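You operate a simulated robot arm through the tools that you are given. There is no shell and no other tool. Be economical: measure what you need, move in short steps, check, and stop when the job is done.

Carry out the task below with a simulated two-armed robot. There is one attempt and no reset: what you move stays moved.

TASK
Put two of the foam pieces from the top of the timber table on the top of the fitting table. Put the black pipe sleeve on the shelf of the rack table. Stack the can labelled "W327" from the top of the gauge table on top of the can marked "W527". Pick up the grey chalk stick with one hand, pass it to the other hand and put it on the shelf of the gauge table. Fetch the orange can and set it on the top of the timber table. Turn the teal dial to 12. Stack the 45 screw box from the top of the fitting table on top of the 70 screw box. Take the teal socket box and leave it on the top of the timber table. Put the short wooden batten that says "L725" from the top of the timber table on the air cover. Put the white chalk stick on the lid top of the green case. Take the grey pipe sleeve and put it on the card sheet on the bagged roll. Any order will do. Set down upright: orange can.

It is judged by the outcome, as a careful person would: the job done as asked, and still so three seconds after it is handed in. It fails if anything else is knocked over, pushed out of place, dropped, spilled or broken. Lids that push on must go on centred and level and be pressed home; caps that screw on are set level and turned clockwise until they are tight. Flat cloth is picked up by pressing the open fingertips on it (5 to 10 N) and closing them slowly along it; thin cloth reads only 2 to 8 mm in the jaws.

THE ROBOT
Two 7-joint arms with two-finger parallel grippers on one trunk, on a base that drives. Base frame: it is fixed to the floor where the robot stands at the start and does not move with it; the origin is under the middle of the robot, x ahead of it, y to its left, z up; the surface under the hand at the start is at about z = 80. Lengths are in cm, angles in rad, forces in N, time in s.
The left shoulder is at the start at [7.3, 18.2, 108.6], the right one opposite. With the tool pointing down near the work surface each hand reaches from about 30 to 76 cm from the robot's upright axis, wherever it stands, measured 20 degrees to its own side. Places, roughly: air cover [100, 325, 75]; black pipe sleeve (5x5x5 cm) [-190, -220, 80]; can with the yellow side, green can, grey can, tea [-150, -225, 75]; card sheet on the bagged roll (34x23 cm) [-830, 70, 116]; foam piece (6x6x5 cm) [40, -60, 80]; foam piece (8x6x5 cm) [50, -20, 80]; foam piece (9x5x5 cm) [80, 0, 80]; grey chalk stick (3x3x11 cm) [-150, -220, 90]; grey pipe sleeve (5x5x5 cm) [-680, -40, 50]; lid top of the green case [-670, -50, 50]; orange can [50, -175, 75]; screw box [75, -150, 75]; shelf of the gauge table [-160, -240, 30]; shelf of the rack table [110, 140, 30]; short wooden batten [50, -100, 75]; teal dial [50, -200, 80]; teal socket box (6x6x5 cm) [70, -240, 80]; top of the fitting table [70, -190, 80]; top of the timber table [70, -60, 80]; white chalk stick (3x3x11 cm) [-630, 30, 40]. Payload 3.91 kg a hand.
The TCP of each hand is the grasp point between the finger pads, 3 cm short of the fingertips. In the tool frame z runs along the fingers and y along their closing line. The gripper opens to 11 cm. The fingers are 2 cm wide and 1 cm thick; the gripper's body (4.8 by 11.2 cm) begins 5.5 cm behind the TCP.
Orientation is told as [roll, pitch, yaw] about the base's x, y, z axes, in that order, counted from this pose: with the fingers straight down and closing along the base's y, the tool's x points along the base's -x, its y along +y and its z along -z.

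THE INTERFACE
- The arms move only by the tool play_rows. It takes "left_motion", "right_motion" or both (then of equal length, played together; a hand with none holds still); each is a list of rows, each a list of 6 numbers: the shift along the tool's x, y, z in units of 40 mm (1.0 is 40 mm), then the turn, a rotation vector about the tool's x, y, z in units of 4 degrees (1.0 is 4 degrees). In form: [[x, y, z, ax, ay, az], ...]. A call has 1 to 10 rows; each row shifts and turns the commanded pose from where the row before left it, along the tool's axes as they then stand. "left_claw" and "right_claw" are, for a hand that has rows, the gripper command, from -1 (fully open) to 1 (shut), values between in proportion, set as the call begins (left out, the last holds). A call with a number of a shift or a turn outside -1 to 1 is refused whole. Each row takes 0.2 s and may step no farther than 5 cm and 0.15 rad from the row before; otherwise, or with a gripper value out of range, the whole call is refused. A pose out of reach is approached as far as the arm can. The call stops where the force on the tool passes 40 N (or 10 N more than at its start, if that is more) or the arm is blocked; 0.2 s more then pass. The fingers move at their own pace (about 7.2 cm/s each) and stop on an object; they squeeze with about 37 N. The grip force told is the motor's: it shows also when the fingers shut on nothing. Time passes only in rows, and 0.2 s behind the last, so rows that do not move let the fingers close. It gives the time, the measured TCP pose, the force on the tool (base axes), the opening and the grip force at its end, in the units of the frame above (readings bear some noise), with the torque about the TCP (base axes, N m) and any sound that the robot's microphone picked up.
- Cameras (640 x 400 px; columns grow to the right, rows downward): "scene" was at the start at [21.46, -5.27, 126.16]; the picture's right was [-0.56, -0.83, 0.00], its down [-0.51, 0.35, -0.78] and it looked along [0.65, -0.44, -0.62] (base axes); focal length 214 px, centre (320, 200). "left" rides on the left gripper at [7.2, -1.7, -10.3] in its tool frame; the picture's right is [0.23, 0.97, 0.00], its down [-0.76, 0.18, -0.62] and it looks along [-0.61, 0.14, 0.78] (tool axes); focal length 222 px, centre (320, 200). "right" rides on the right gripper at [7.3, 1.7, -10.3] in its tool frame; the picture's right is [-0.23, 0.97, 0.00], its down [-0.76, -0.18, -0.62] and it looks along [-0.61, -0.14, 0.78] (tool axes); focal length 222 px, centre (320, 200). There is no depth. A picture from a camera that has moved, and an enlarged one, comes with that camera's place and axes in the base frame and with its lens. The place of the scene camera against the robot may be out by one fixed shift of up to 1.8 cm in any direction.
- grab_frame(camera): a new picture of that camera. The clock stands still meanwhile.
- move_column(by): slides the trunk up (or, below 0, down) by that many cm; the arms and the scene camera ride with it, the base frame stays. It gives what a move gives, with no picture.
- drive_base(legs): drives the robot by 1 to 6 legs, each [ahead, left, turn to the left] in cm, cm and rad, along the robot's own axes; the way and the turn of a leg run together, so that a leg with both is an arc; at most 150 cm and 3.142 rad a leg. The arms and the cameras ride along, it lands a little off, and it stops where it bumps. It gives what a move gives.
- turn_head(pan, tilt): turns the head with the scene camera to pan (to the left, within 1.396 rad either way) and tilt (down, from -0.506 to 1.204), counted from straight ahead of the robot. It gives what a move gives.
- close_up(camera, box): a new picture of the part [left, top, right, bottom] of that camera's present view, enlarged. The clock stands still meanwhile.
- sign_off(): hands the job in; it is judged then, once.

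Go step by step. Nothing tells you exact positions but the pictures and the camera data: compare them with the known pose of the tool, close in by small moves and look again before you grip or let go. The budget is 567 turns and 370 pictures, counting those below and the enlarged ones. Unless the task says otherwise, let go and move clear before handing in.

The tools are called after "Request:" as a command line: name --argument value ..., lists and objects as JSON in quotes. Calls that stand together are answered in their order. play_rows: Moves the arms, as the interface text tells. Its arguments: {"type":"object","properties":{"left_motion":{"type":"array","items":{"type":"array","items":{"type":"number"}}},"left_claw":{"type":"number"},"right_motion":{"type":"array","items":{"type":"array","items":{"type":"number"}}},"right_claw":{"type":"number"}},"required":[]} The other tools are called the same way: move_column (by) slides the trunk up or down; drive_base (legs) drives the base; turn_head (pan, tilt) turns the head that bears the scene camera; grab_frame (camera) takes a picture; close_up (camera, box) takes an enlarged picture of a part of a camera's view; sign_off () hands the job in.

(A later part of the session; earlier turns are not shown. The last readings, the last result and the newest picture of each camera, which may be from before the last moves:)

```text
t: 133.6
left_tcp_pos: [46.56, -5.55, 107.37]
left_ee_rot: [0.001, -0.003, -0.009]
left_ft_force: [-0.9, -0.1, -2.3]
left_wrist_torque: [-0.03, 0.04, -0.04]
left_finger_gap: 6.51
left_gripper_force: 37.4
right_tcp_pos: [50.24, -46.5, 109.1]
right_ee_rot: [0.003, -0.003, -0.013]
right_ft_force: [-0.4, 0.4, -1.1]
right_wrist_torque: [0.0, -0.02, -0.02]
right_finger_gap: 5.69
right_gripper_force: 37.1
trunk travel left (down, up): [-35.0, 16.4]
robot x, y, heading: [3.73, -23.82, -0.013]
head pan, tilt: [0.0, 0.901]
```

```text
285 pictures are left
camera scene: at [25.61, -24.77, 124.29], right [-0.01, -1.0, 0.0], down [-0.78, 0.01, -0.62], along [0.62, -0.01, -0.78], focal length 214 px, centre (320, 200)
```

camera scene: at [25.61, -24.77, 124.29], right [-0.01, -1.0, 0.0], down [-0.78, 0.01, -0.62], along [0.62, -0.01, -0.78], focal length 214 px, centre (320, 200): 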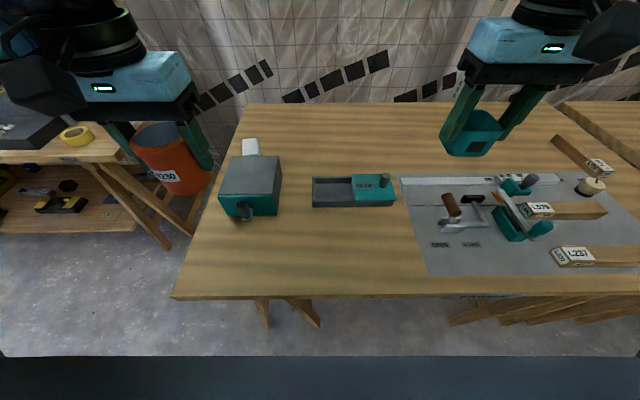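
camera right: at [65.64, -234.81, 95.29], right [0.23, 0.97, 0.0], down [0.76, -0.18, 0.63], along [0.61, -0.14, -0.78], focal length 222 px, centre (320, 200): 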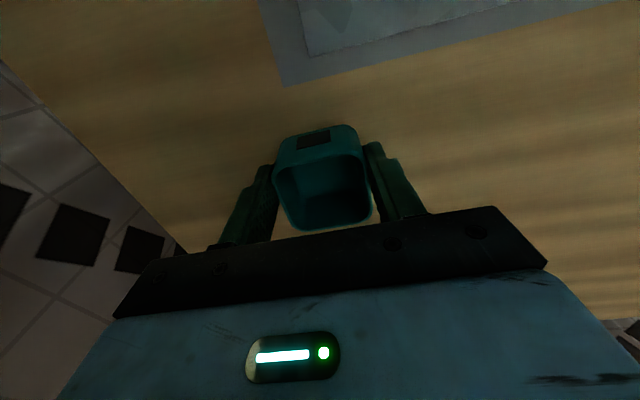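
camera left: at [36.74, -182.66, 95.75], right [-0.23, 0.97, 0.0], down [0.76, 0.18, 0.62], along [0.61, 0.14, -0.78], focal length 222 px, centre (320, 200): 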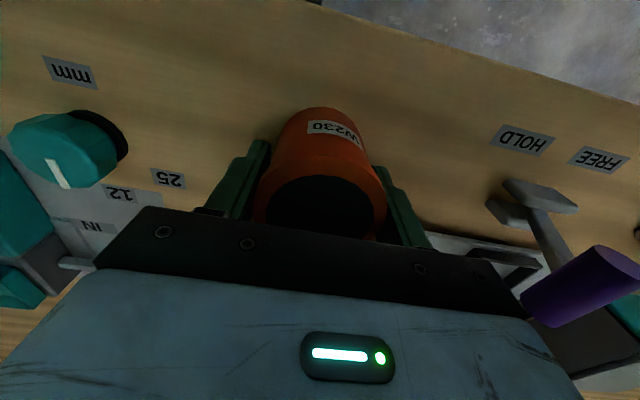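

I set the can at about [45,-16] and the socket box at about [48,-36], both free areas.

Request:
play_rows --left_motion '[[0.19, -0.87, 0, 0, 0, 0], [0.19, -0.87, 0, 0, 0, 0], [0, -0.87, 0.5, 0, 0, 0], [0, 0, 1, 0, 0, 0], [0, 0, 1, 0, 0, 0], [0, 0, 1, 0, 0, 0], [0, 0, 1, 0, 0, 0], [0, 0, 0.6, 0, 0, 0]]'

Request:
play_rows --right_motion '[[0.25, 0.87, 0, 0, 0, 0], [0.25, 0.87, 0, 0, 0, 0], [0, 0.87, 0.5, 0, 0, 0], [0, 0, 1, 0, 0, 0], [0, 0, 1, 0, 0, 0], [0, 0, 1, 0, 0, 0], [0, 0, 1, 0, 0, 0], [0, 0, 0.9, 0, 0, 0]]'

Request:
grab_frame --camera "scene"

```text
t: 135.3
left_tcp_pos: [44.81, -15.92, 86.8]
left_ee_rot: [0.0, -0.001, -0.014]
left_ft_force: [-0.3, -0.3, -0.7]
left_wrist_torque: [-0.03, -0.01, -0.01]
left_finger_gap: 6.5
left_gripper_force: 36.7
right_tcp_pos: [50.34, -46.45, 109.09]
right_ee_rot: [0.0, -0.004, -0.012]
right_ft_force: [-0.6, -0.5, -0.7]
right_wrist_torque: [0.02, 0.04, 0.03]
right_finger_gap: 5.67
right_gripper_force: 37.3
trunk travel left (down, up): [-35.0, 16.4]
robot x, y, heading: [3.62, -24.2, -0.01]
head pan, tilt: [0.0, 0.901]
```

```text
t: 137.2
left_tcp_pos: [44.8, -15.95, 86.8]
left_ee_rot: [0.0, -0.001, -0.012]
left_ft_force: [-0.8, -0.3, -2.1]
left_wrist_torque: [0.03, 0.04, 0.01]
left_finger_gap: 6.52
left_gripper_force: 37.1
right_tcp_pos: [48.84, -37.81, 88.02]
right_ee_rot: [0.002, -0.006, -0.009]
right_ft_force: [0.1, -0.9, -0.7]
right_wrist_torque: [0.0, 0.07, -0.01]
right_finger_gap: 5.68
right_gripper_force: 37.3
right hand out of reach, approached as far as the arm can: row 3
trunk travel left (down, up): [-35.0, 16.4]
robot x, y, heading: [3.45, -24.25, -0.014]
head pan, tilt: [0.0, 0.901]
```

```text
284 pictures are left
camera scene: at [25.65, -24.79, 124.28], right [-0.01, -1.0, 0.0], down [-0.78, 0.01, -0.62], along [0.62, -0.01, -0.78], focal length 214 px, centre (320, 200)
```

scene: 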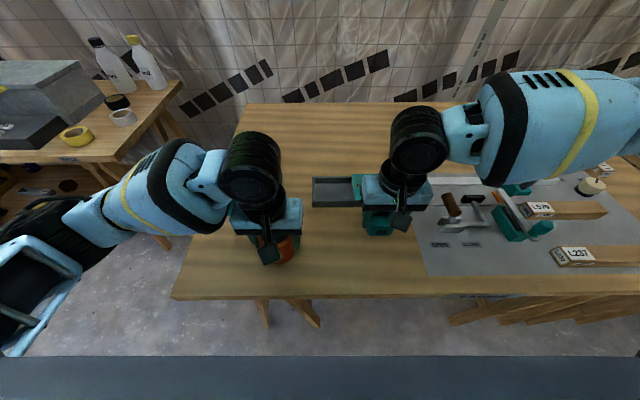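

Request:
play_rows --left_motion '[[0, 0, 0.2, 0, 0, 0], [0, 0, 0.08, 0, 0, 0], [0, 0, 0.05, 0, 0, 0]]'

Request:
play_rows --right_motion '[[0, 0, 0.5, 0, 0, 0], [0, 0, 0.1, 0, 0, 0], [0, 0, 0.05, 0, 0, 0]]'

```text
t: 137.9
left_tcp_pos: [44.87, -16.02, 85.5]
left_ee_rot: [0.0, -0.001, -0.012]
left_ft_force: [-0.4, 0.6, -2.4]
left_wrist_torque: [0.01, 0.0, -0.02]
left_finger_gap: 6.49
left_gripper_force: 36.8
right_tcp_pos: [48.84, -37.81, 88.07]
right_ee_rot: [0.003, -0.004, -0.012]
right_ft_force: [0.4, 0.6, -1.1]
right_wrist_torque: [0.01, 0.01, -0.01]
right_finger_gap: 5.68
right_gripper_force: 37.0
trunk travel left (down, up): [-35.0, 16.4]
robot x, y, heading: [3.71, -24.35, -0.015]
head pan, tilt: [0.0, 0.901]
```

```text
t: 138.8
left_tcp_pos: [44.83, -16.12, 85.63]
left_ee_rot: [0.0, -0.003, -0.012]
left_ft_force: [0.2, 0.2, -2.2]
left_wrist_torque: [-0.02, 0.0, 0.03]
left_finger_gap: 6.49
left_gripper_force: 36.9
right_tcp_pos: [48.81, -37.59, 85.46]
right_ee_rot: [0.002, -0.004, -0.014]
right_ft_force: [0.4, 0.4, -0.6]
right_wrist_torque: [0.0, 0.04, 0.05]
right_finger_gap: 5.68
right_gripper_force: 37.1
trunk travel left (down, up): [-35.0, 16.4]
robot x, y, heading: [3.72, -23.99, -0.013]
head pan, tilt: [0.0, 0.901]
```

Request:
play_rows --left_motion '[[0, 0, 0.05, 0, 0, 0], [0, 0, 0.04, 0, 0, 0]]' --right_motion '[[0, 0, 0.05, 0, 0, 0], [0, 0, 0.04, 0, 0, 0]]'

```text
t: 139.3
left_tcp_pos: [44.8, -15.89, 85.54]
left_ee_rot: [-0.003, -0.008, -0.011]
left_ft_force: [-1.5, 1.2, 24.2]
left_wrist_torque: [0.05, 0.6, 0.04]
left_finger_gap: 6.51
left_gripper_force: 37.1
right_tcp_pos: [48.81, -37.63, 85.25]
right_ee_rot: [0.003, -0.004, -0.012]
right_ft_force: [1.3, -0.2, -1.0]
right_wrist_torque: [0.03, 0.05, -0.01]
right_finger_gap: 5.68
right_gripper_force: 37.0
trunk travel left (down, up): [-35.0, 16.4]
robot x, y, heading: [3.92, -23.99, -0.01]
head pan, tilt: [0.0, 0.901]
```

The can is down; release the left, and lower the right a bit more.

Request:
play_rows --left_motion '[[0, 0, -0.04, 0, 0, 0], [0, 0, 0, 0, 0, 0], [0, 0, 0, 0, 0, 0], [0, 0, -0.3, 0, 0, 0], [0, 0, -0.8, 0, 0, 0], [0, 0, -1, 0, 0, 0], [0, 0, -1, 0, 0, 0], [0, 0, -1, 0, 0, 0]]' --left_claw -0.7

Request:
play_rows --right_motion '[[0, 0, 0.05, 0, 0, 0], [0, 0, 0.04, 0, 0, 0]]'

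```text
t: 141.2
left_tcp_pos: [44.73, -16.1, 101.96]
left_ee_rot: [0.0, -0.002, -0.011]
left_ft_force: [0.6, 0.1, -0.2]
left_wrist_torque: [-0.02, -0.02, 0.04]
left_finger_gap: 9.34
left_gripper_force: 0.2
right_tcp_pos: [48.75, -37.59, 85.33]
right_ee_rot: [0.002, -0.003, -0.013]
right_ft_force: [-0.1, -1.3, 6.5]
right_wrist_torque: [-0.08, -0.11, 0.02]
right_finger_gap: 5.7
right_gripper_force: 37.1
trunk travel left (down, up): [-35.0, 16.4]
robot x, y, heading: [3.91, -24.07, -0.014]
head pan, tilt: [0.0, 0.901]
```

```text
t: 141.8
left_tcp_pos: [44.73, -16.22, 101.97]
left_ee_rot: [0.0, -0.004, -0.011]
left_ft_force: [0.8, -0.7, -0.1]
left_wrist_torque: [0.02, 0.0, -0.02]
left_finger_gap: 9.33
left_gripper_force: 0.1
right_tcp_pos: [48.8, -37.5, 85.17]
right_ee_rot: [0.003, -0.008, -0.011]
right_ft_force: [-2.0, -6.6, 30.1]
right_wrist_torque: [-0.32, 0.03, -0.02]
right_finger_gap: 5.66
right_gripper_force: 37.0
trunk travel left (down, up): [-35.0, 16.4]
robot x, y, heading: [3.96, -24.2, -0.008]
head pan, tilt: [0.0, 0.901]
```

Request:
play_rows --right_motion '[[0, 0, -0.05, 0, 0, 0], [0, 0, 0, 0, 0, 0], [0, 0, 0, 0, 0, 0], [0, 0, -0.3, 0, 0, 0], [0, 0, -0.8, 0, 0, 0], [0, 0, -1, 0, 0, 0], [0, 0, -1, 0, 0, 0], [0, 0, -1, 0, 0, 0], [0, -0.5, -1, 0, 0, 0]]' --right_claw -0.6

Request:
grab_frame --camera "scene"

```text
t: 143.8
left_tcp_pos: [44.72, -16.16, 101.81]
left_ee_rot: [0.0, -0.002, -0.011]
left_ft_force: [-0.2, -0.7, -0.2]
left_wrist_torque: [0.01, 0.0, -0.04]
left_finger_gap: 9.33
left_gripper_force: 0.0
right_tcp_pos: [48.61, -39.59, 105.63]
right_ee_rot: [0.002, -0.005, -0.01]
right_ft_force: [-0.7, -0.5, 0.5]
right_wrist_torque: [-0.01, -0.02, 0.0]
right_finger_gap: 8.81
right_gripper_force: 0.0
trunk travel left (down, up): [-35.0, 16.4]
robot x, y, heading: [3.62, -24.09, -0.012]
head pan, tilt: [0.0, 0.901]
```

```text
283 pictures are left
camera scene: at [25.47, -24.8, 124.31], right [-0.01, -1.0, 0.0], down [-0.78, 0.01, -0.62], along [0.62, -0.01, -0.78], focal length 214 px, centre (320, 200)
```

scene: 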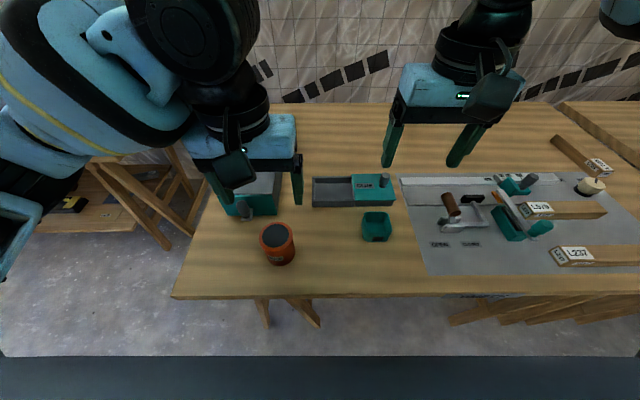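

All fitting/timber transfers are fine so far. Next I go to the gauge table (behind right): back off, turn and look.

Request:
play_rows --left_motion '[[0, 0, -1, 0, 0, 0], [0.5, 0, -1, 0, 0, 0]]' --right_motion '[[0, 0, -0.5, 0, 0, 0], [0.5, 0, -1, 0, 0, 0]]' --left_claw -1 --right_claw -1

Request:
drive_base --legs '[[-45, 0, 0]]'

Request:
turn_head --pan -1.39 --tilt 0.3

Request:
grab_frame --camera "scene"

```text
t: 144.3
left_tcp_pos: [42.49, -16.0, 110.03]
left_ee_rot: [0.0, -0.003, -0.012]
left_ft_force: [-0.9, 0.5, 0.5]
left_wrist_torque: [-0.01, -0.03, 0.0]
left_finger_gap: 11.01
left_gripper_force: 0.1
right_tcp_pos: [46.46, -39.47, 111.56]
right_ee_rot: [0.003, -0.004, -0.011]
right_ft_force: [-0.7, 0.2, 0.0]
right_wrist_torque: [0.01, -0.03, -0.02]
right_finger_gap: 10.99
right_gripper_force: 0.1
trunk travel left (down, up): [-35.0, 16.4]
robot x, y, heading: [3.71, -24.11, -0.011]
head pan, tilt: [0.0, 0.901]
```

```text
t: 147.0
left_tcp_pos: [-1.11, -15.39, 110.02]
left_ee_rot: [-0.001, -0.001, -0.009]
left_ft_force: [-0.4, 0.4, -0.2]
left_wrist_torque: [0.02, 0.01, -0.01]
left_finger_gap: 11.0
left_gripper_force: 0.0
right_tcp_pos: [2.85, -38.89, 111.33]
right_ee_rot: [0.001, -0.004, -0.009]
right_ft_force: [0.0, -0.9, 0.0]
right_wrist_torque: [0.01, -0.02, -0.01]
right_finger_gap: 11.0
right_gripper_force: 0.0
trunk travel left (down, up): [-35.0, 16.4]
robot x, y, heading: [-40.08, -23.29, -0.009]
head pan, tilt: [0.0, 0.901]
```

```text
t: 148.6
left_tcp_pos: [-1.07, -15.54, 109.98]
left_ee_rot: [0.001, -0.002, -0.009]
left_ft_force: [-0.4, -0.1, 0.8]
left_wrist_torque: [-0.04, 0.0, 0.01]
left_finger_gap: 11.01
left_gripper_force: 0.1
right_tcp_pos: [3.03, -39.02, 111.37]
right_ee_rot: [0.002, -0.003, -0.008]
right_ft_force: [0.1, 1.1, -0.2]
right_wrist_torque: [0.01, 0.02, -0.03]
right_finger_gap: 11.01
right_gripper_force: 0.1
trunk travel left (down, up): [-35.0, 16.4]
robot x, y, heading: [-40.06, -23.43, -0.008]
head pan, tilt: [-1.389, 0.3]
```

```text
282 pictures are left
camera scene: at [-24.11, -33.37, 129.51], right [-0.99, -0.17, 0.0], down [-0.05, 0.29, -0.96], along [0.16, -0.94, -0.3], focal length 214 px, centre (320, 200)
```

scene: 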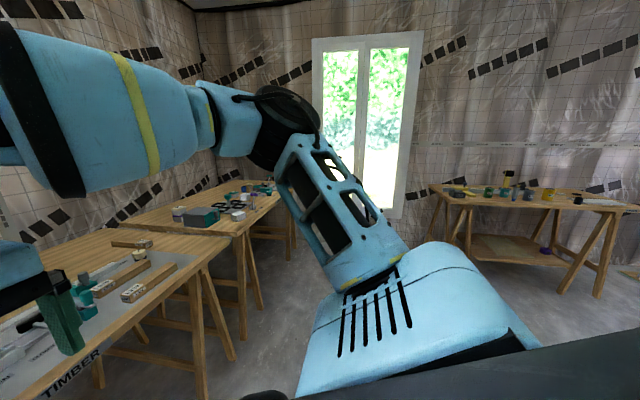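

Request:
close_up --camera "scene" --box '[420, 150, 640, 300]'

```text
2.67 times, centred on (530, 225) of scene
camera zoom: at [-24.11, -33.37, 129.51], right [-0.99, -0.17, 0.0], down [-0.05, 0.29, -0.96], along [0.16, -0.94, -0.3], focal length 572 px, centre (-240, 133)
```

zoom: 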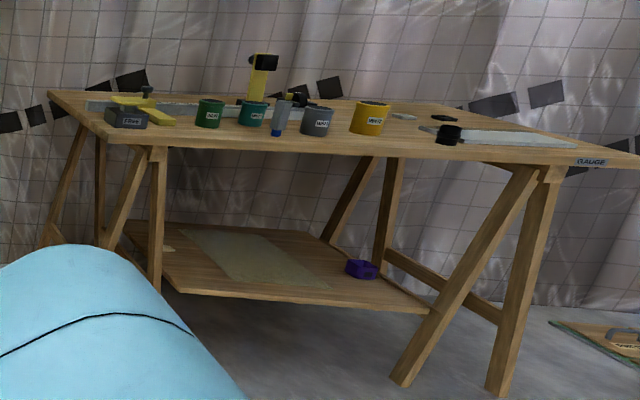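

The gauge table's front edge is at y≈-199, x from -95 to -215. I turn to face -y and drive to about [-150,-152].

Request:
drive_base --legs '[[0, 0, -1.563], [62, -55, 0], [62, -55, 0]]'

Request:
turn_head --pan 0 --tilt 0.7

Request:
grab_frame --camera "scene"

```text
t: 162.4
left_tcp_pos: [-137.55, -187.38, 109.94]
left_ee_rot: [0.0, -0.002, -1.547]
left_ft_force: [-0.9, 0.2, 0.0]
left_wrist_torque: [-0.02, -0.01, -0.03]
left_finger_gap: 11.0
left_gripper_force: 0.1
right_tcp_pos: [-160.93, -192.05, 111.36]
right_ee_rot: [0.002, -0.002, -1.549]
right_ft_force: [-0.6, 0.4, -0.4]
right_wrist_torque: [0.0, -0.03, -0.02]
right_finger_gap: 10.98
right_gripper_force: 0.1
trunk travel left (down, up): [-35.0, 16.4]
robot x, y, heading: [-147.1, -148.66, -1.547]
head pan, tilt: [-1.389, 0.3]
```

```text
t: 163.9
left_tcp_pos: [-137.46, -187.39, 109.89]
left_ee_rot: [-0.001, -0.001, -1.548]
left_ft_force: [0.4, 0.1, 1.2]
left_wrist_torque: [-0.01, 0.01, 0.01]
left_finger_gap: 11.01
left_gripper_force: 0.0
right_tcp_pos: [-160.89, -192.08, 111.4]
right_ee_rot: [0.001, -0.004, -1.55]
right_ft_force: [-0.5, 0.3, 0.0]
right_wrist_torque: [0.01, 0.01, 0.0]
right_finger_gap: 10.99
right_gripper_force: 0.1
trunk travel left (down, up): [-35.0, 16.4]
robot x, y, heading: [-146.82, -148.23, -1.549]
head pan, tilt: [0.0, 0.7]
```

```text
280 pictures are left
camera scene: at [-145.24, -170.66, 125.91], right [-1.0, -0.02, 0.0], down [-0.01, 0.64, -0.77], along [0.02, -0.76, -0.64], focal length 214 px, centre (320, 200)
```

scene: 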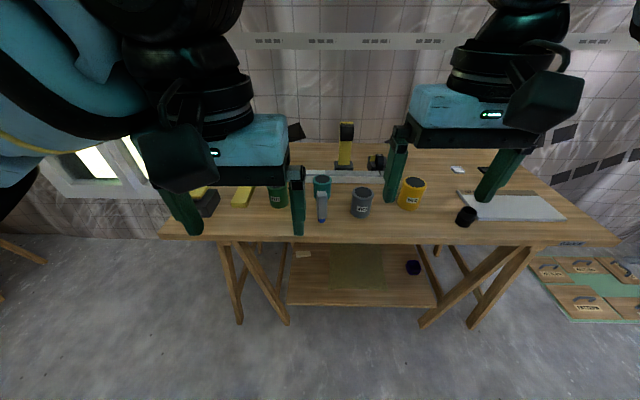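

Request:
play_rows --left_motion '[[0, 0.9, 0, 0, 0, 0], [0, 0.9, 0, 0, 0, 0], [0, 0.7, 0, 0, 0, 0]]' --right_motion '[[0, -0.9, 0, 0, 0, 0], [0, -0.9, 0, 0, 0, 0], [0, -0.7, 0, 0, 0, 0]]'

Request:
drive_base --legs '[[12, 0, -0.022]]'

Request:
grab_frame --camera "scene"

Request:
close_up --camera "scene" --box '[230, 160, 450, 300]'

```text
t: 164.7
left_tcp_pos: [-127.52, -187.02, 109.95]
left_ee_rot: [0.0, -0.002, -1.55]
left_ft_force: [0.4, 0.8, -0.2]
left_wrist_torque: [-0.01, 0.01, -0.01]
left_finger_gap: 10.99
left_gripper_force: 0.0
right_tcp_pos: [-170.91, -192.08, 111.52]
right_ee_rot: [0.003, -0.006, -1.548]
right_ft_force: [0.1, -0.5, -0.3]
right_wrist_torque: [0.01, 0.0, 0.01]
right_finger_gap: 10.99
right_gripper_force: 0.0
trunk travel left (down, up): [-35.0, 16.4]
robot x, y, heading: [-146.82, -148.56, -1.552]
head pan, tilt: [0.0, 0.7]
```

```text
t: 166.0
left_tcp_pos: [-128.17, -199.52, 110.09]
left_ee_rot: [0.001, -0.001, -1.57]
left_ft_force: [-0.4, -0.2, -0.4]
left_wrist_torque: [0.0, -0.04, 0.01]
left_finger_gap: 11.01
left_gripper_force: 0.1
right_tcp_pos: [-171.61, -203.6, 111.47]
right_ee_rot: [0.002, -0.003, -1.572]
right_ft_force: [-0.4, 0.0, -0.2]
right_wrist_torque: [0.01, -0.02, -0.03]
right_finger_gap: 10.99
right_gripper_force: 0.1
trunk travel left (down, up): [-35.0, 16.4]
robot x, y, heading: [-146.89, -160.29, -1.569]
head pan, tilt: [0.0, 0.7]
```

```text
279 pictures are left
camera scene: at [-145.56, -182.64, 125.9], right [-1.0, 0.0, 0.0], down [0.0, 0.64, -0.76], along [0.0, -0.76, -0.64], focal length 214 px, centre (320, 200)
```

scene: 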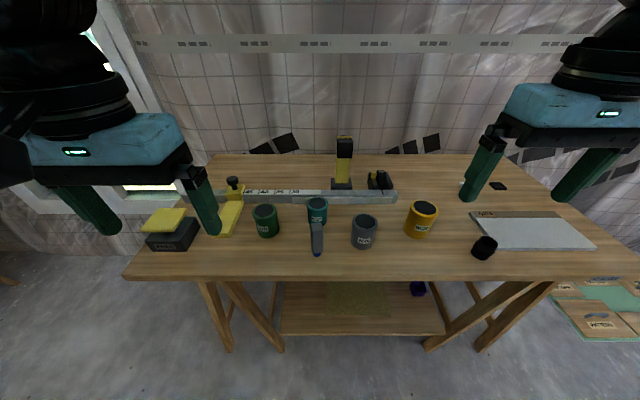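

```text
2.86 times, centred on (340, 230) of scene
camera zoom: at [-145.56, -182.64, 125.9], right [-1.0, 0.0, 0.0], down [0.0, 0.64, -0.76], along [0.0, -0.76, -0.64], focal length 613 px, centre (263, 114)
```

zoom: 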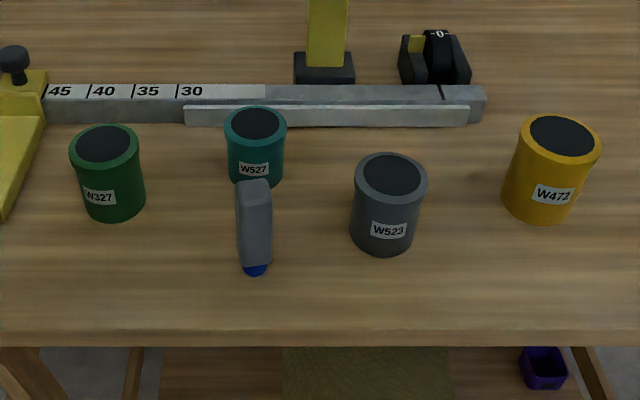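

W327 is the green can, W527 the teal one, and the grey chalk stands upright near [-144.8,-215.2]. Left hand goes above the chalk first.

Request:
play_rows --left_motion '[[-0.78, -0.83, 0, 0, 0, 0], [-0.78, -0.83, 0, 0, 0, 0], [-0.78, -0.83, 0, 0, 0, 0], [-0.78, -0.83, 0, 0, 0, 0], [-0.78, -0.83, 0, 0, 0, 0], [0, 0, 0.8, 0, 0, 0], [0, 0, 0.8, 0, 0, 0], [0, 0, 0.5, 0, 0, 0]]'

Request:
grab_frame --camera "left"

Request:
grab_frame --camera "scene"

```text
t: 167.8
left_tcp_pos: [-144.76, -215.0, 101.71]
left_ee_rot: [-0.001, -0.003, -1.572]
left_ft_force: [0.1, 0.2, -0.5]
left_wrist_torque: [0.01, 0.02, -0.01]
left_finger_gap: 10.99
left_gripper_force: 0.0
right_tcp_pos: [-171.66, -203.55, 111.54]
right_ee_rot: [0.001, -0.003, -1.571]
right_ft_force: [-0.4, 0.0, 0.8]
right_wrist_torque: [-0.02, -0.04, 0.02]
right_finger_gap: 11.0
right_gripper_force: 0.2
trunk travel left (down, up): [-35.0, 16.4]
robot x, y, heading: [-146.87, -160.5, -1.569]
head pan, tilt: [0.0, 0.7]
```

```text
277 pictures are left
camera left: at [-146.43, -207.77, 111.88], right [0.97, 0.23, 0.0], down [0.18, -0.76, 0.63], along [0.14, -0.61, -0.78], focal length 222 px, centre (320, 200)
```

left: 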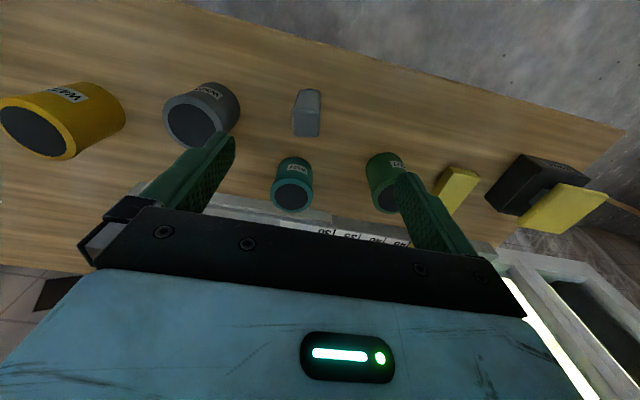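

```text
276 pictures are left
camera scene: at [-145.54, -182.62, 125.9], right [-1.0, 0.0, 0.0], down [0.0, 0.64, -0.76], along [0.0, -0.76, -0.64], focal length 214 px, centre (320, 200)
```

scene: 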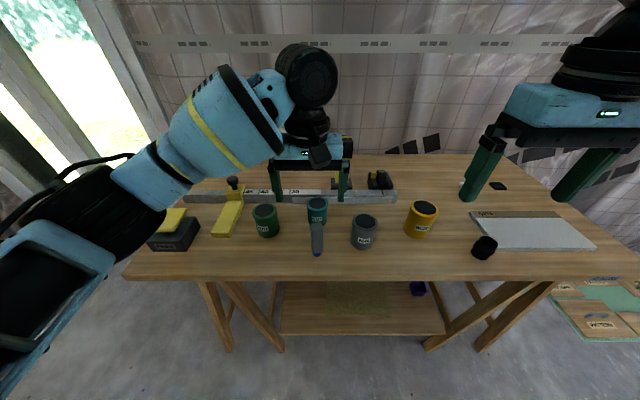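

Hand camera puts the chalk at [-146.1,-215.3]. I correct, narrow the fingers, and descend to z≈90.

Request:
play_rows --left_motion '[[-0.08, -0.34, 0.2, 0, 0, 0], [0, 0, 0.3, 0, 0, 0], [0, 0, 0.6, 0, 0, 0]]' --left_claw -0.3

Request:
grab_frame --camera "left"

```text
t: 168.6
left_tcp_pos: [-146.2, -215.5, 97.16]
left_ee_rot: [0.001, -0.001, -1.569]
left_ft_force: [0.3, 0.0, -0.4]
left_wrist_torque: [0.02, -0.01, 0.0]
left_finger_gap: 7.17
left_gripper_force: 0.1
right_tcp_pos: [-171.64, -203.53, 111.52]
right_ee_rot: [0.001, -0.004, -1.57]
right_ft_force: [0.2, -0.5, -0.4]
right_wrist_torque: [0.04, 0.03, 0.01]
right_finger_gap: 10.98
right_gripper_force: 0.0
trunk travel left (down, up): [-35.0, 16.4]
robot x, y, heading: [-146.81, -160.32, -1.572]
head pan, tilt: [0.0, 0.7]
```

```text
275 pictures are left
camera left: at [-147.92, -208.25, 107.42], right [0.97, 0.23, 0.0], down [0.18, -0.76, 0.62], along [0.14, -0.61, -0.78], focal length 222 px, centre (320, 200)
```

left: 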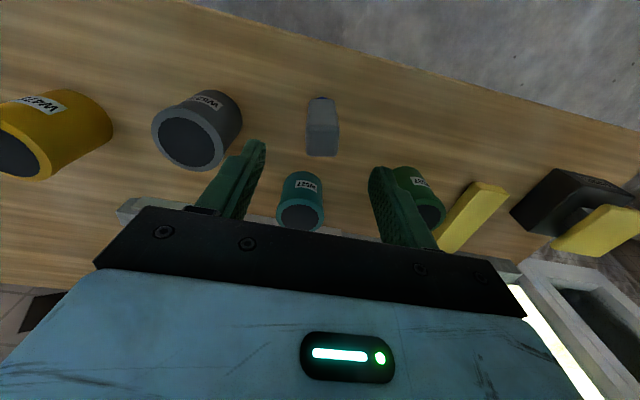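

Request:
play_rows --left_motion '[[0, 0, 0.6, 0, 0, 0], [0, 0, 0.6, 0, 0, 0], [0, 0, 0.55, 0, 0, 0]]'

Request:
play_rows --left_motion '[[0, 0, 0, 0, 0, 0], [0, 0, 0, 0, 0, 0], [0, 0, 0, 0, 0, 0], [0, 0, 0, 0, 0, 0]]' --left_claw 1

Request:
grab_frame --camera "left"

```text
t: 169.4
left_tcp_pos: [-146.27, -215.37, 90.38]
left_ee_rot: [0.001, -0.001, -1.572]
left_ft_force: [0.1, -0.5, -0.4]
left_wrist_torque: [0.02, -0.01, 0.02]
left_finger_gap: 7.15
left_gripper_force: 0.0
right_tcp_pos: [-171.69, -203.57, 111.6]
right_ee_rot: [0.002, -0.003, -1.571]
right_ft_force: [-0.7, -0.8, -0.5]
right_wrist_torque: [0.02, -0.01, 0.03]
right_finger_gap: 11.01
right_gripper_force: 0.0
trunk travel left (down, up): [-35.0, 16.4]
robot x, y, heading: [-146.7, -160.38, -1.568]
head pan, tilt: [0.0, 0.7]
```

```text
t: 170.4
left_tcp_pos: [-146.07, -215.43, 90.37]
left_ee_rot: [0.0, -0.001, -1.571]
left_ft_force: [0.1, -0.9, 0.2]
left_wrist_torque: [0.04, 0.01, 0.03]
left_finger_gap: 2.69
left_gripper_force: 37.2
right_tcp_pos: [-171.71, -203.74, 111.47]
right_ee_rot: [0.001, -0.004, -1.573]
right_ft_force: [-0.7, -0.2, 0.3]
right_wrist_torque: [-0.01, -0.01, -0.02]
right_finger_gap: 10.98
right_gripper_force: 0.1
trunk travel left (down, up): [-35.0, 16.4]
robot x, y, heading: [-146.77, -160.3, -1.576]
head pan, tilt: [0.0, 0.7]
```

```text
274 pictures are left
camera left: at [-147.88, -208.04, 100.6], right [0.97, 0.23, 0.0], down [0.18, -0.76, 0.62], along [0.14, -0.61, -0.78], focal length 222 px, centre (320, 200)
```

left: 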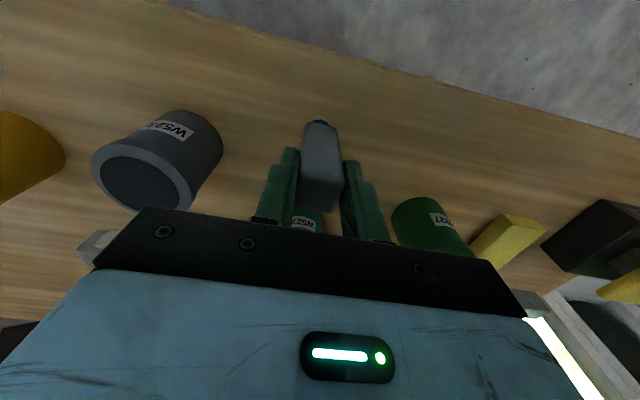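

Chalk gripped. Lift it, then pitch the right hand forward for the hand-over.

Request:
play_rows --left_motion '[[0, 0, -0.8, 0, 0, 0], [0, 0, -0.9, 0, 0, 0], [0, 0, -0.9, 0, 0, 0], [0, 0, -0.9, 0, 0, 0], [0, 0, -0.9, 0, 0, 0], [0, 0, -0.8, 0, 0, 0], [0, 0, 0, 0, 0, 0], [0, 0, 0, 0, 0, 0], [0, 0, 0, 0, 0, 0], [0, 0, 0, 0, 0, 0]]' --right_motion '[[0, 0, 0, 0, -0.97, 0], [0, 0, 0, 0, -0.97, 0], [0, 0, 0, 0, -0.97, 0], [0, 0, 0, 0, -0.97, 0], [0, 0, 0, 0, -0.97, 0], [0, 0, 0, 0, -0.97, 0], [0, 0, 0, 0, -0.97, 0], [0, 0, 0, 0, -0.97, 0], [0, 0, 0, 0, -0.97, 0], [0, 0, 0, 0, -0.97, 0]]'

Request:
play_rows --right_motion '[[0, 0, 0, 0, -0.97, 0], [0, 0, 0, 0, -0.97, 0], [0, 0, 0, 0, -0.97, 0], [0, 0, 0, 0, -0.97, 0], [0, 0, 0, 0, -0.97, 0], [0, 0, 0, 0, -0.97, 0], [0, 0, 0, 0, -0.97, 0]]'

Request:
grab_frame --camera "scene"

Request:
grab_frame --camera "right"

```text
t: 172.6
left_tcp_pos: [-146.48, -215.27, 111.16]
left_ee_rot: [-0.002, -0.003, -1.572]
left_ft_force: [0.5, -0.2, -0.5]
left_wrist_torque: [-0.03, -0.02, 0.02]
left_finger_gap: 2.71
left_gripper_force: 37.1
right_tcp_pos: [-171.5, -203.48, 111.51]
right_ee_rot: [0.001, -0.682, -1.571]
right_ft_force: [-0.7, 0.0, 0.5]
right_wrist_torque: [0.01, 0.0, 0.01]
right_finger_gap: 10.99
right_gripper_force: 0.0
trunk travel left (down, up): [-35.0, 16.4]
robot x, y, heading: [-147.18, -160.49, -1.573]
head pan, tilt: [0.0, 0.7]
```

```text
t: 174.2
left_tcp_pos: [-146.48, -215.34, 111.01]
left_ee_rot: [0.001, -0.001, -1.57]
left_ft_force: [0.6, 0.9, -1.1]
left_wrist_torque: [0.02, -0.02, 0.08]
left_finger_gap: 2.73
left_gripper_force: 36.8
right_tcp_pos: [-171.6, -207.31, 113.97]
right_ee_rot: [0.003, -1.155, -1.574]
right_ft_force: [0.4, -0.4, -0.2]
right_wrist_torque: [-0.03, -0.01, 0.04]
right_finger_gap: 11.0
right_gripper_force: 0.0
right hand out of reach, approached as far as the arm can: row 4, 5, 6, 7
trunk travel left (down, up): [-35.0, 16.4]
robot x, y, heading: [-146.79, -160.51, -1.567]
head pan, tilt: [0.0, 0.7]
```

```text
273 pictures are left
camera scene: at [-145.57, -182.63, 125.9], right [-1.0, 0.0, 0.0], down [0.0, 0.64, -0.76], along [0.0, -0.76, -0.64], focal length 214 px, centre (320, 200)
```

scene: 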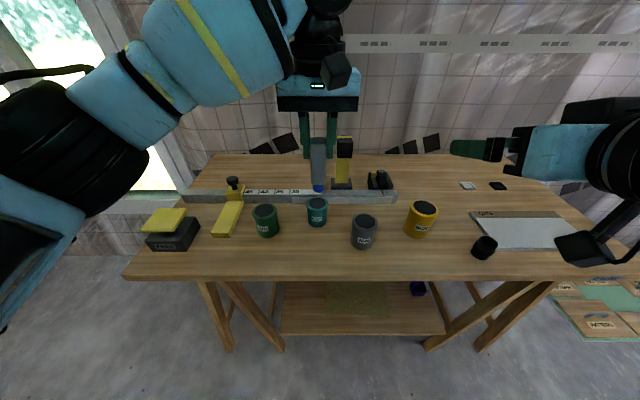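

```text
272 pictures are left
camera right: at [-169.76, -195.08, 111.23], right [0.97, -0.09, 0.21], down [-0.18, 0.26, 0.95], along [-0.14, -0.96, 0.24], focal length 222 px, centre (320, 200)
```

right: 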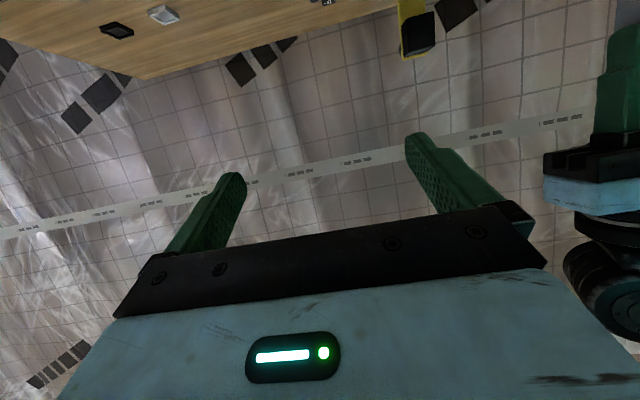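

I position the right hand behind the chalk at z≈105.6 (descend first, then slide left).

Request:
play_rows --right_motion '[[0.64, 0, 0.28, 0, 0, 0], [0.64, 0, 0.28, 0, 0, 0], [0.64, 0, 0.28, 0, 0, 0], [0, 0.9, 0, 0, 0, 0], [0, 0.9, 0, 0, 0, 0], [0, 0.9, 0, 0, 0, 0], [0, 0.9, 0, 0, 0, 0]]'

Request:
grab_frame --camera "right"

Request:
grab_frame --camera "scene"

```text
t: 175.8
left_tcp_pos: [-146.37, -215.45, 110.99]
left_ee_rot: [0.001, -0.003, -1.573]
left_ft_force: [-0.4, 0.4, 0.3]
left_wrist_torque: [0.0, -0.01, 0.02]
left_finger_gap: 2.74
left_gripper_force: 37.3
right_tcp_pos: [-157.0, -210.21, 106.46]
right_ee_rot: [-0.012, -1.154, -1.56]
right_ft_force: [0.2, 0.3, -2.0]
right_wrist_torque: [-0.24, 0.01, -0.01]
right_finger_gap: 11.01
right_gripper_force: 0.0
right hand out of reach, approached as far as the arm can: row 1, 2, 3
trunk travel left (down, up): [-35.0, 16.4]
robot x, y, heading: [-146.92, -160.7, -1.568]
head pan, tilt: [0.0, 0.7]
```

```text
271 pictures are left
camera right: at [-155.33, -197.96, 103.83], right [0.97, -0.09, 0.2], down [-0.17, 0.26, 0.95], along [-0.14, -0.96, 0.24], focal length 222 px, centre (320, 200)
```

right: 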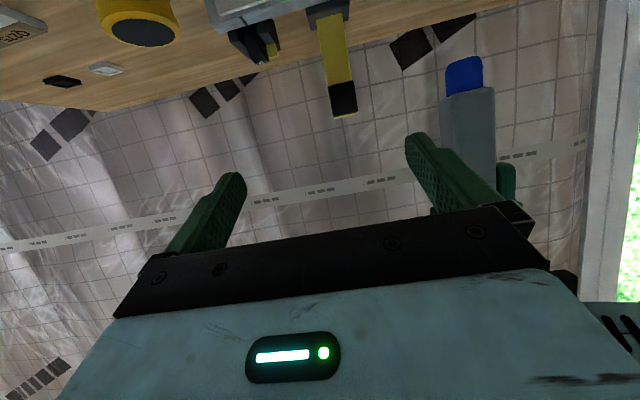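

```text
270 pictures are left
camera scene: at [-145.55, -182.69, 125.87], right [-1.0, 0.0, 0.0], down [0.0, 0.64, -0.76], along [0.0, -0.76, -0.64], focal length 214 px, centre (320, 200)
```

scene: 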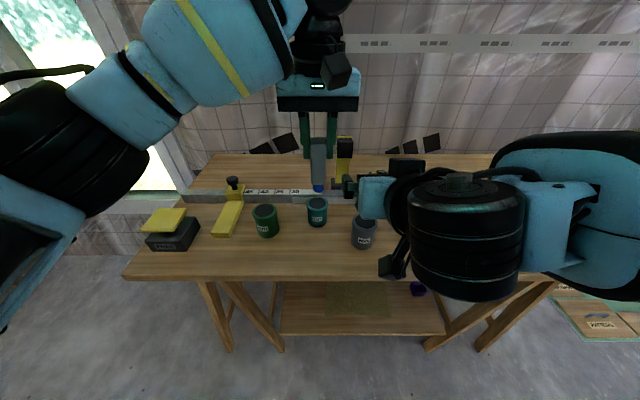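

I move the left hand 4 cm farther away for clearance, then slide the right hand over.

Request:
play_rows --left_motion '[[-0.5, 0, 0, 0, 0, 0], [-0.5, 0, 0, 0, 0, 0], [0, 0, 0, 0, 0, 0], [0, 0, 0, 0, 0, 0], [0, 0, 0, 0, 0, 0]]' --right_motion '[[0, 0, 0, 0, 0, 0], [0, 0, 0, 0, 0, 0], [0.05, 0.88, 0.02, 0, 0, 0], [0.05, 0.88, 0.02, 0, 0, 0], [0.05, 0.87, 0.02, 0, 0, 0]]'

Request:
grab_frame --camera "right"

Request:
grab_frame --camera "scene"

```text
t: 177.0
left_tcp_pos: [-146.37, -219.22, 111.19]
left_ee_rot: [0.001, -0.002, -1.571]
left_ft_force: [0.8, -0.3, -1.1]
left_wrist_torque: [0.02, 0.0, 0.02]
left_finger_gap: 2.71
left_gripper_force: 37.6
right_tcp_pos: [-157.07, -210.2, 106.69]
right_ee_rot: [0.003, -1.156, -1.573]
right_ft_force: [-0.1, 0.1, -0.9]
right_wrist_torque: [-0.02, 0.03, 0.03]
right_finger_gap: 11.0
right_gripper_force: 0.2
right hand out of reach, approached as far as the arm can: row 3, 4, 5
trunk travel left (down, up): [-35.0, 16.4]
robot x, y, heading: [-146.91, -160.52, -1.575]
head pan, tilt: [0.0, 0.7]
```

```text
269 pictures are left
camera right: at [-155.28, -197.88, 103.94], right [0.97, -0.09, 0.21], down [-0.18, 0.26, 0.95], along [-0.14, -0.96, 0.24], focal length 222 px, centre (320, 200)
```

right: 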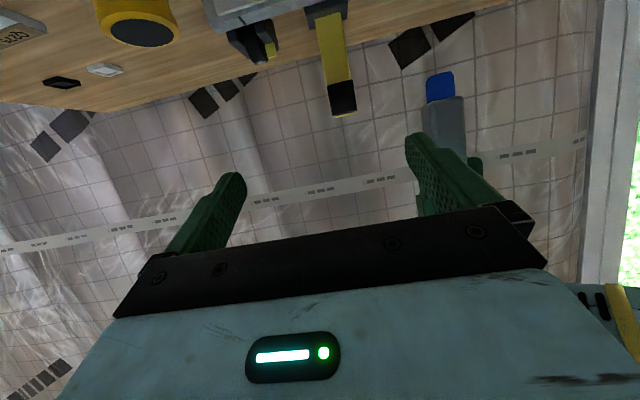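

```text
268 pictures are left
camera scene: at [-145.56, -182.6, 125.91], right [-1.0, 0.0, 0.0], down [0.0, 0.64, -0.76], along [0.0, -0.76, -0.64], focal length 214 px, centre (320, 200)
```

scene: 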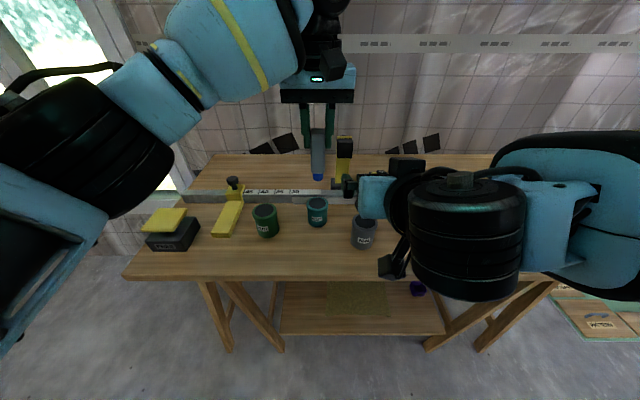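

The right hand is at its inner limit, so I bring the chalk to it: left hand slides 10.5 cm to the robot's right.

Request:
play_rows --left_motion '[[0, -0.9, 0, 0, 0, 0], [0, -0.9, 0, 0, 0, 0], [0, -0.87, 0, 0, 0, 0]]'

Request:
grab_frame --camera "right"

```text
t: 177.7
left_tcp_pos: [-145.0, -223.5, 108.32]
left_ee_rot: [-0.031, 0.067, -1.409]
left_ft_force: [0.2, 0.9, -0.5]
left_wrist_torque: [-0.03, -0.01, -0.02]
left_finger_gap: 2.71
left_gripper_force: 36.9
left hand out of reach, approached as far as the arm can: row 3
right_tcp_pos: [-156.97, -210.12, 106.61]
right_ee_rot: [0.007, -1.156, -1.572]
right_ft_force: [-0.7, -0.4, -0.3]
right_wrist_torque: [0.02, 0.0, 0.02]
right_finger_gap: 10.97
right_gripper_force: 0.0
trunk travel left (down, up): [-35.0, 16.4]
robot x, y, heading: [-146.51, -160.51, -1.567]
head pan, tilt: [0.0, 0.7]
stopped in row 3 (left hand): the arm was blocked; the commanded pose is now the measured one
```

```text
267 pictures are left
camera right: at [-155.27, -197.83, 103.95], right [0.97, -0.09, 0.21], down [-0.18, 0.26, 0.95], along [-0.14, -0.96, 0.24], focal length 222 px, centre (320, 200)
```

right: 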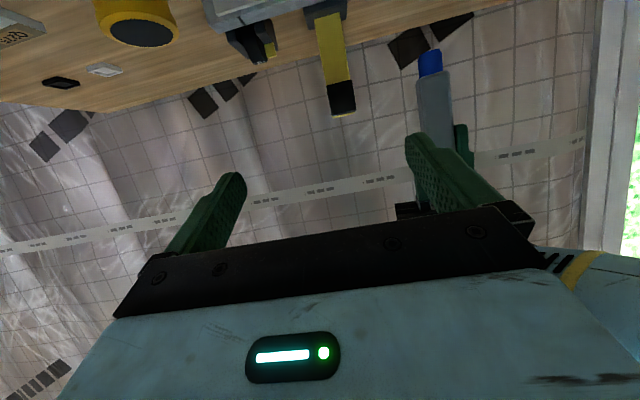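

The arms interfere in this pose. I'll re-plan: pull the right hand back out, and use a yawed (+40°) meeting pose so the right forearm comes from the right side.

Request:
play_rows --right_motion '[[0, -0.9, 0, 0, 0, 0], [0, -0.9, 0, 0, 0, 0], [0, -0.9, 0, 0, 0, 0], [0, -0.9, 0, 0, 0, 0]]'

Request:
play_rows --left_motion '[[0.6, 0, -0.2, -0.22, -0.48, 0], [0.6, 0, -0.2, -0.22, -0.48, 0], [0.67, 0, 0, 0, 0, 0], [0, 0, 0, 0, 0, -0.96], [0, 0, 0, 0, 0, -0.96], [0, 0, 0, 0, 0, -0.96], [0, 0, 0, 0, 0, -0.96], [0, 0, 0, 0, 0, -0.96], [0, 0, 0, 0, 0, -0.96], [0, 0, 0, 0, 0, -0.96]]'

Request:
grab_frame --camera "scene"

```text
t: 178.7
left_tcp_pos: [-145.18, -223.47, 108.38]
left_ee_rot: [-0.03, 0.068, -1.411]
left_ft_force: [0.1, -0.2, -0.2]
left_wrist_torque: [0.0, -0.04, -0.02]
left_finger_gap: 2.73
left_gripper_force: 37.2
right_tcp_pos: [-171.42, -210.29, 106.5]
right_ee_rot: [0.007, -1.158, -1.573]
right_ft_force: [0.0, 0.1, 0.4]
right_wrist_torque: [-0.04, -0.01, 0.02]
right_finger_gap: 11.01
right_gripper_force: 0.1
trunk travel left (down, up): [-35.0, 16.4]
robot x, y, heading: [-146.61, -160.36, -1.567]
head pan, tilt: [0.0, 0.7]
```

```text
t: 180.9
left_tcp_pos: [-146.39, -216.2, 110.2]
left_ee_rot: [0.0, 0.002, -0.942]
left_ft_force: [-0.2, 0.6, -0.3]
left_wrist_torque: [-0.02, 0.0, -0.02]
left_finger_gap: 2.74
left_gripper_force: 37.1
right_tcp_pos: [-171.32, -210.37, 106.44]
right_ee_rot: [0.004, -1.154, -1.572]
right_ft_force: [-0.6, -0.1, 0.3]
right_wrist_torque: [0.0, 0.01, 0.01]
right_finger_gap: 11.01
right_gripper_force: 0.0
trunk travel left (down, up): [-35.0, 16.4]
robot x, y, heading: [-146.49, -160.28, -1.57]
head pan, tilt: [0.0, 0.7]
```

```text
266 pictures are left
camera scene: at [-145.52, -182.61, 125.9], right [-1.0, 0.0, 0.0], down [0.0, 0.64, -0.76], along [0.0, -0.76, -0.64], focal length 214 px, centre (320, 200)
```

scene: 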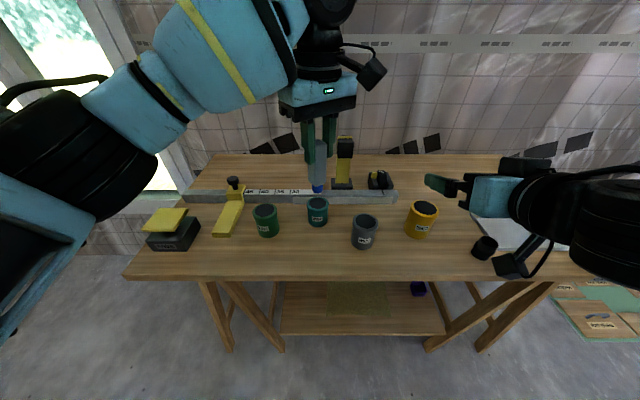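

Now I yaw the right hand by the same +36° and bring it to 10 cm behind the chalk.

Request:
play_rows --right_motion '[[0, 0, 0, -0.917, 0, -0.405], [0, 0, 0, -0.917, 0, -0.405], [0, 0, 0, -0.917, 0, -0.405], [0, 0, 0, -0.917, 0, -0.405], [0, 0, 0, -0.917, 0, -0.405], [0, 0, 0, -0.917, 0, -0.405], [0, 0, 0, -0.917, 0, -0.405], [0, 0, 0, -0.917, 0, -0.405], [0, 0, 0, -0.917, 0, -0.405]]'

Request:
play_rows --right_motion '[[-0.115, 0.84, 0.46, 0, 0, 0], [-0.115, 0.84, 0.46, 0, 0, 0], [-0.115, 0.84, 0.46, 0, 0, 0], [-0.115, 0.84, 0.46, 0, 0, 0], [-0.115, 0.84, 0.46, 0, 0, 0]]'

Request:
grab_frame --camera "right"

Request:
grab_frame --camera "scene"

```text
t: 182.9
left_tcp_pos: [-146.52, -216.22, 110.27]
left_ee_rot: [-0.001, 0.001, -0.944]
left_ft_force: [-0.5, -0.9, 0.2]
left_wrist_torque: [-0.02, -0.02, 0.02]
left_finger_gap: 2.72
left_gripper_force: 36.8
right_tcp_pos: [-171.38, -210.22, 106.53]
right_ee_rot: [0.0, -1.157, -0.938]
right_ft_force: [-0.1, -0.7, -0.4]
right_wrist_torque: [-0.03, 0.0, 0.06]
right_finger_gap: 11.01
right_gripper_force: 0.0
trunk travel left (down, up): [-35.0, 16.4]
robot x, y, heading: [-146.52, -160.64, -1.569]
head pan, tilt: [0.0, 0.7]
```

```text
t: 184.1
left_tcp_pos: [-146.3, -216.16, 110.33]
left_ee_rot: [-0.001, 0.001, -0.944]
left_ft_force: [-0.2, -1.1, -0.3]
left_wrist_torque: [0.03, 0.0, -0.03]
left_finger_gap: 2.72
left_gripper_force: 36.7
right_tcp_pos: [-151.99, -207.94, 105.08]
right_ee_rot: [0.004, -1.157, -0.943]
right_ft_force: [-0.6, 0.9, -0.3]
right_wrist_torque: [-0.01, 0.0, -0.03]
right_finger_gap: 11.02
right_gripper_force: 0.1
trunk travel left (down, up): [-35.0, 16.4]
robot x, y, heading: [-146.3, -160.58, -1.572]
head pan, tilt: [0.0, 0.7]
```

```text
265 pictures are left
camera right: at [-157.95, -196.96, 102.39], right [0.84, 0.5, 0.21], down [-0.3, 0.11, 0.95], along [0.45, -0.86, 0.24], focal length 222 px, centre (320, 200)
```

right: 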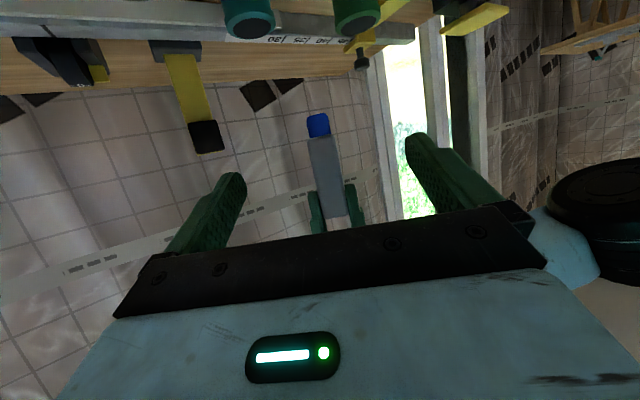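

```text
264 pictures are left
camera scene: at [-145.39, -182.65, 125.9], right [-1.0, 0.0, 0.0], down [0.0, 0.64, -0.76], along [0.0, -0.76, -0.64], focal length 214 px, centre (320, 200)
```

scene: 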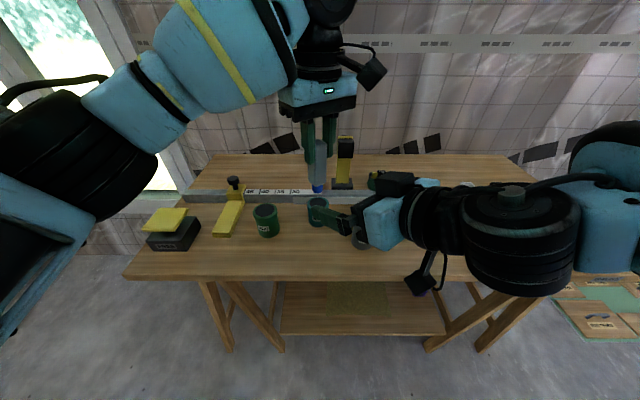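

The chalk is centred between the right fingers. Advance 10 cm horizontally and close.

Request:
play_rows --right_motion '[[-0.337, 0, 0.767, 0, 0, 0], [-0.337, 0, 0.767, 0, 0, 0], [-0.32, 0, 0.72, 0, 0, 0]]'

Request:
grab_frame --camera "right"

```text
t: 184.9
left_tcp_pos: [-146.55, -216.23, 110.16]
left_ee_rot: [0.002, 0.001, -0.942]
left_ft_force: [-1.1, -0.2, -1.1]
left_wrist_torque: [-0.01, -0.06, 0.0]
left_finger_gap: 2.7
left_gripper_force: 36.6
right_tcp_pos: [-147.14, -216.09, 104.7]
right_ee_rot: [0.001, -1.156, -0.941]
right_ft_force: [0.0, -0.7, -0.4]
right_wrist_torque: [-0.03, -0.02, 0.01]
right_finger_gap: 10.99
right_gripper_force: 0.1
right hand out of reach, approached as far as the arm can: row 3
trunk travel left (down, up): [-35.0, 16.4]
robot x, y, heading: [-146.61, -161.04, -1.566]
head pan, tilt: [0.0, 0.7]
```

```text
263 pictures are left
camera right: at [-152.9, -205.24, 102.01], right [0.84, 0.5, 0.21], down [-0.3, 0.11, 0.95], along [0.45, -0.86, 0.24], focal length 222 px, centre (320, 200)
```

right: 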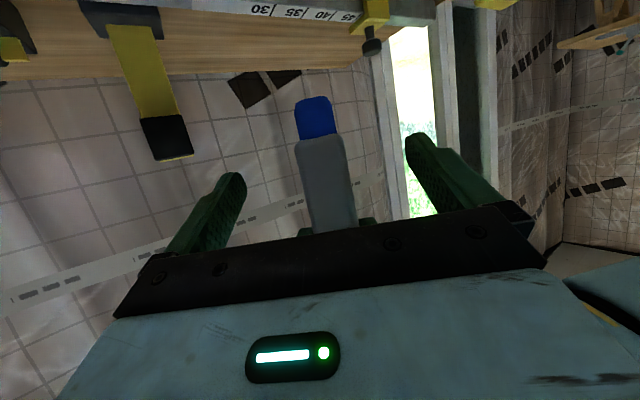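

Request:
play_rows --right_motion '[[0, 0, 0, 0, 0, 0], [0, 0, 0, 0, 0, 0], [0, 0, 0, 0, 0, 0], [0, 0, 0, 0, 0, 0], [0, 0, 0, 0, 0, 0], [0, 0, 0, 0, 0, 0]]' --right_claw 1

Request:
grab_frame --camera "right"

```text
t: 186.3
left_tcp_pos: [-146.47, -216.16, 110.25]
left_ee_rot: [-0.002, 0.0, -0.947]
left_ft_force: [-18.0, -14.5, 0.5]
left_wrist_torque: [-0.29, 0.56, 0.22]
left_finger_gap: 2.72
left_gripper_force: 36.7
right_tcp_pos: [-146.77, -215.89, 104.65]
right_ee_rot: [0.005, -1.155, -0.935]
right_ft_force: [17.5, 14.7, -0.7]
right_wrist_torque: [-0.48, 0.44, -0.1]
right_finger_gap: 2.75
right_gripper_force: 36.9
trunk travel left (down, up): [-35.0, 16.4]
robot x, y, heading: [-146.15, -160.32, -1.568]
head pan, tilt: [0.0, 0.7]
```

```text
262 pictures are left
camera right: at [-152.78, -205.0, 102.03], right [0.84, 0.51, 0.21], down [-0.3, 0.1, 0.95], along [0.46, -0.86, 0.24], focal length 222 px, centre (320, 200)
```

right: 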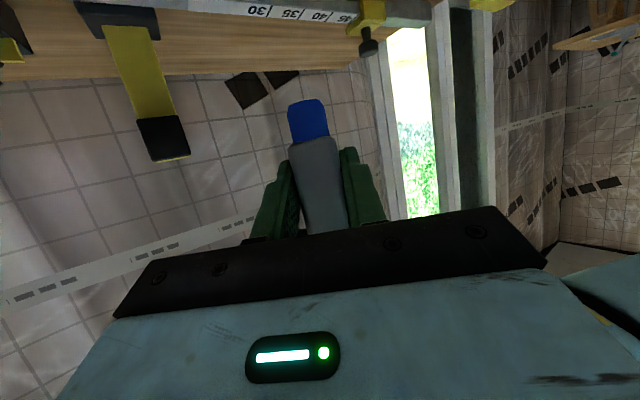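

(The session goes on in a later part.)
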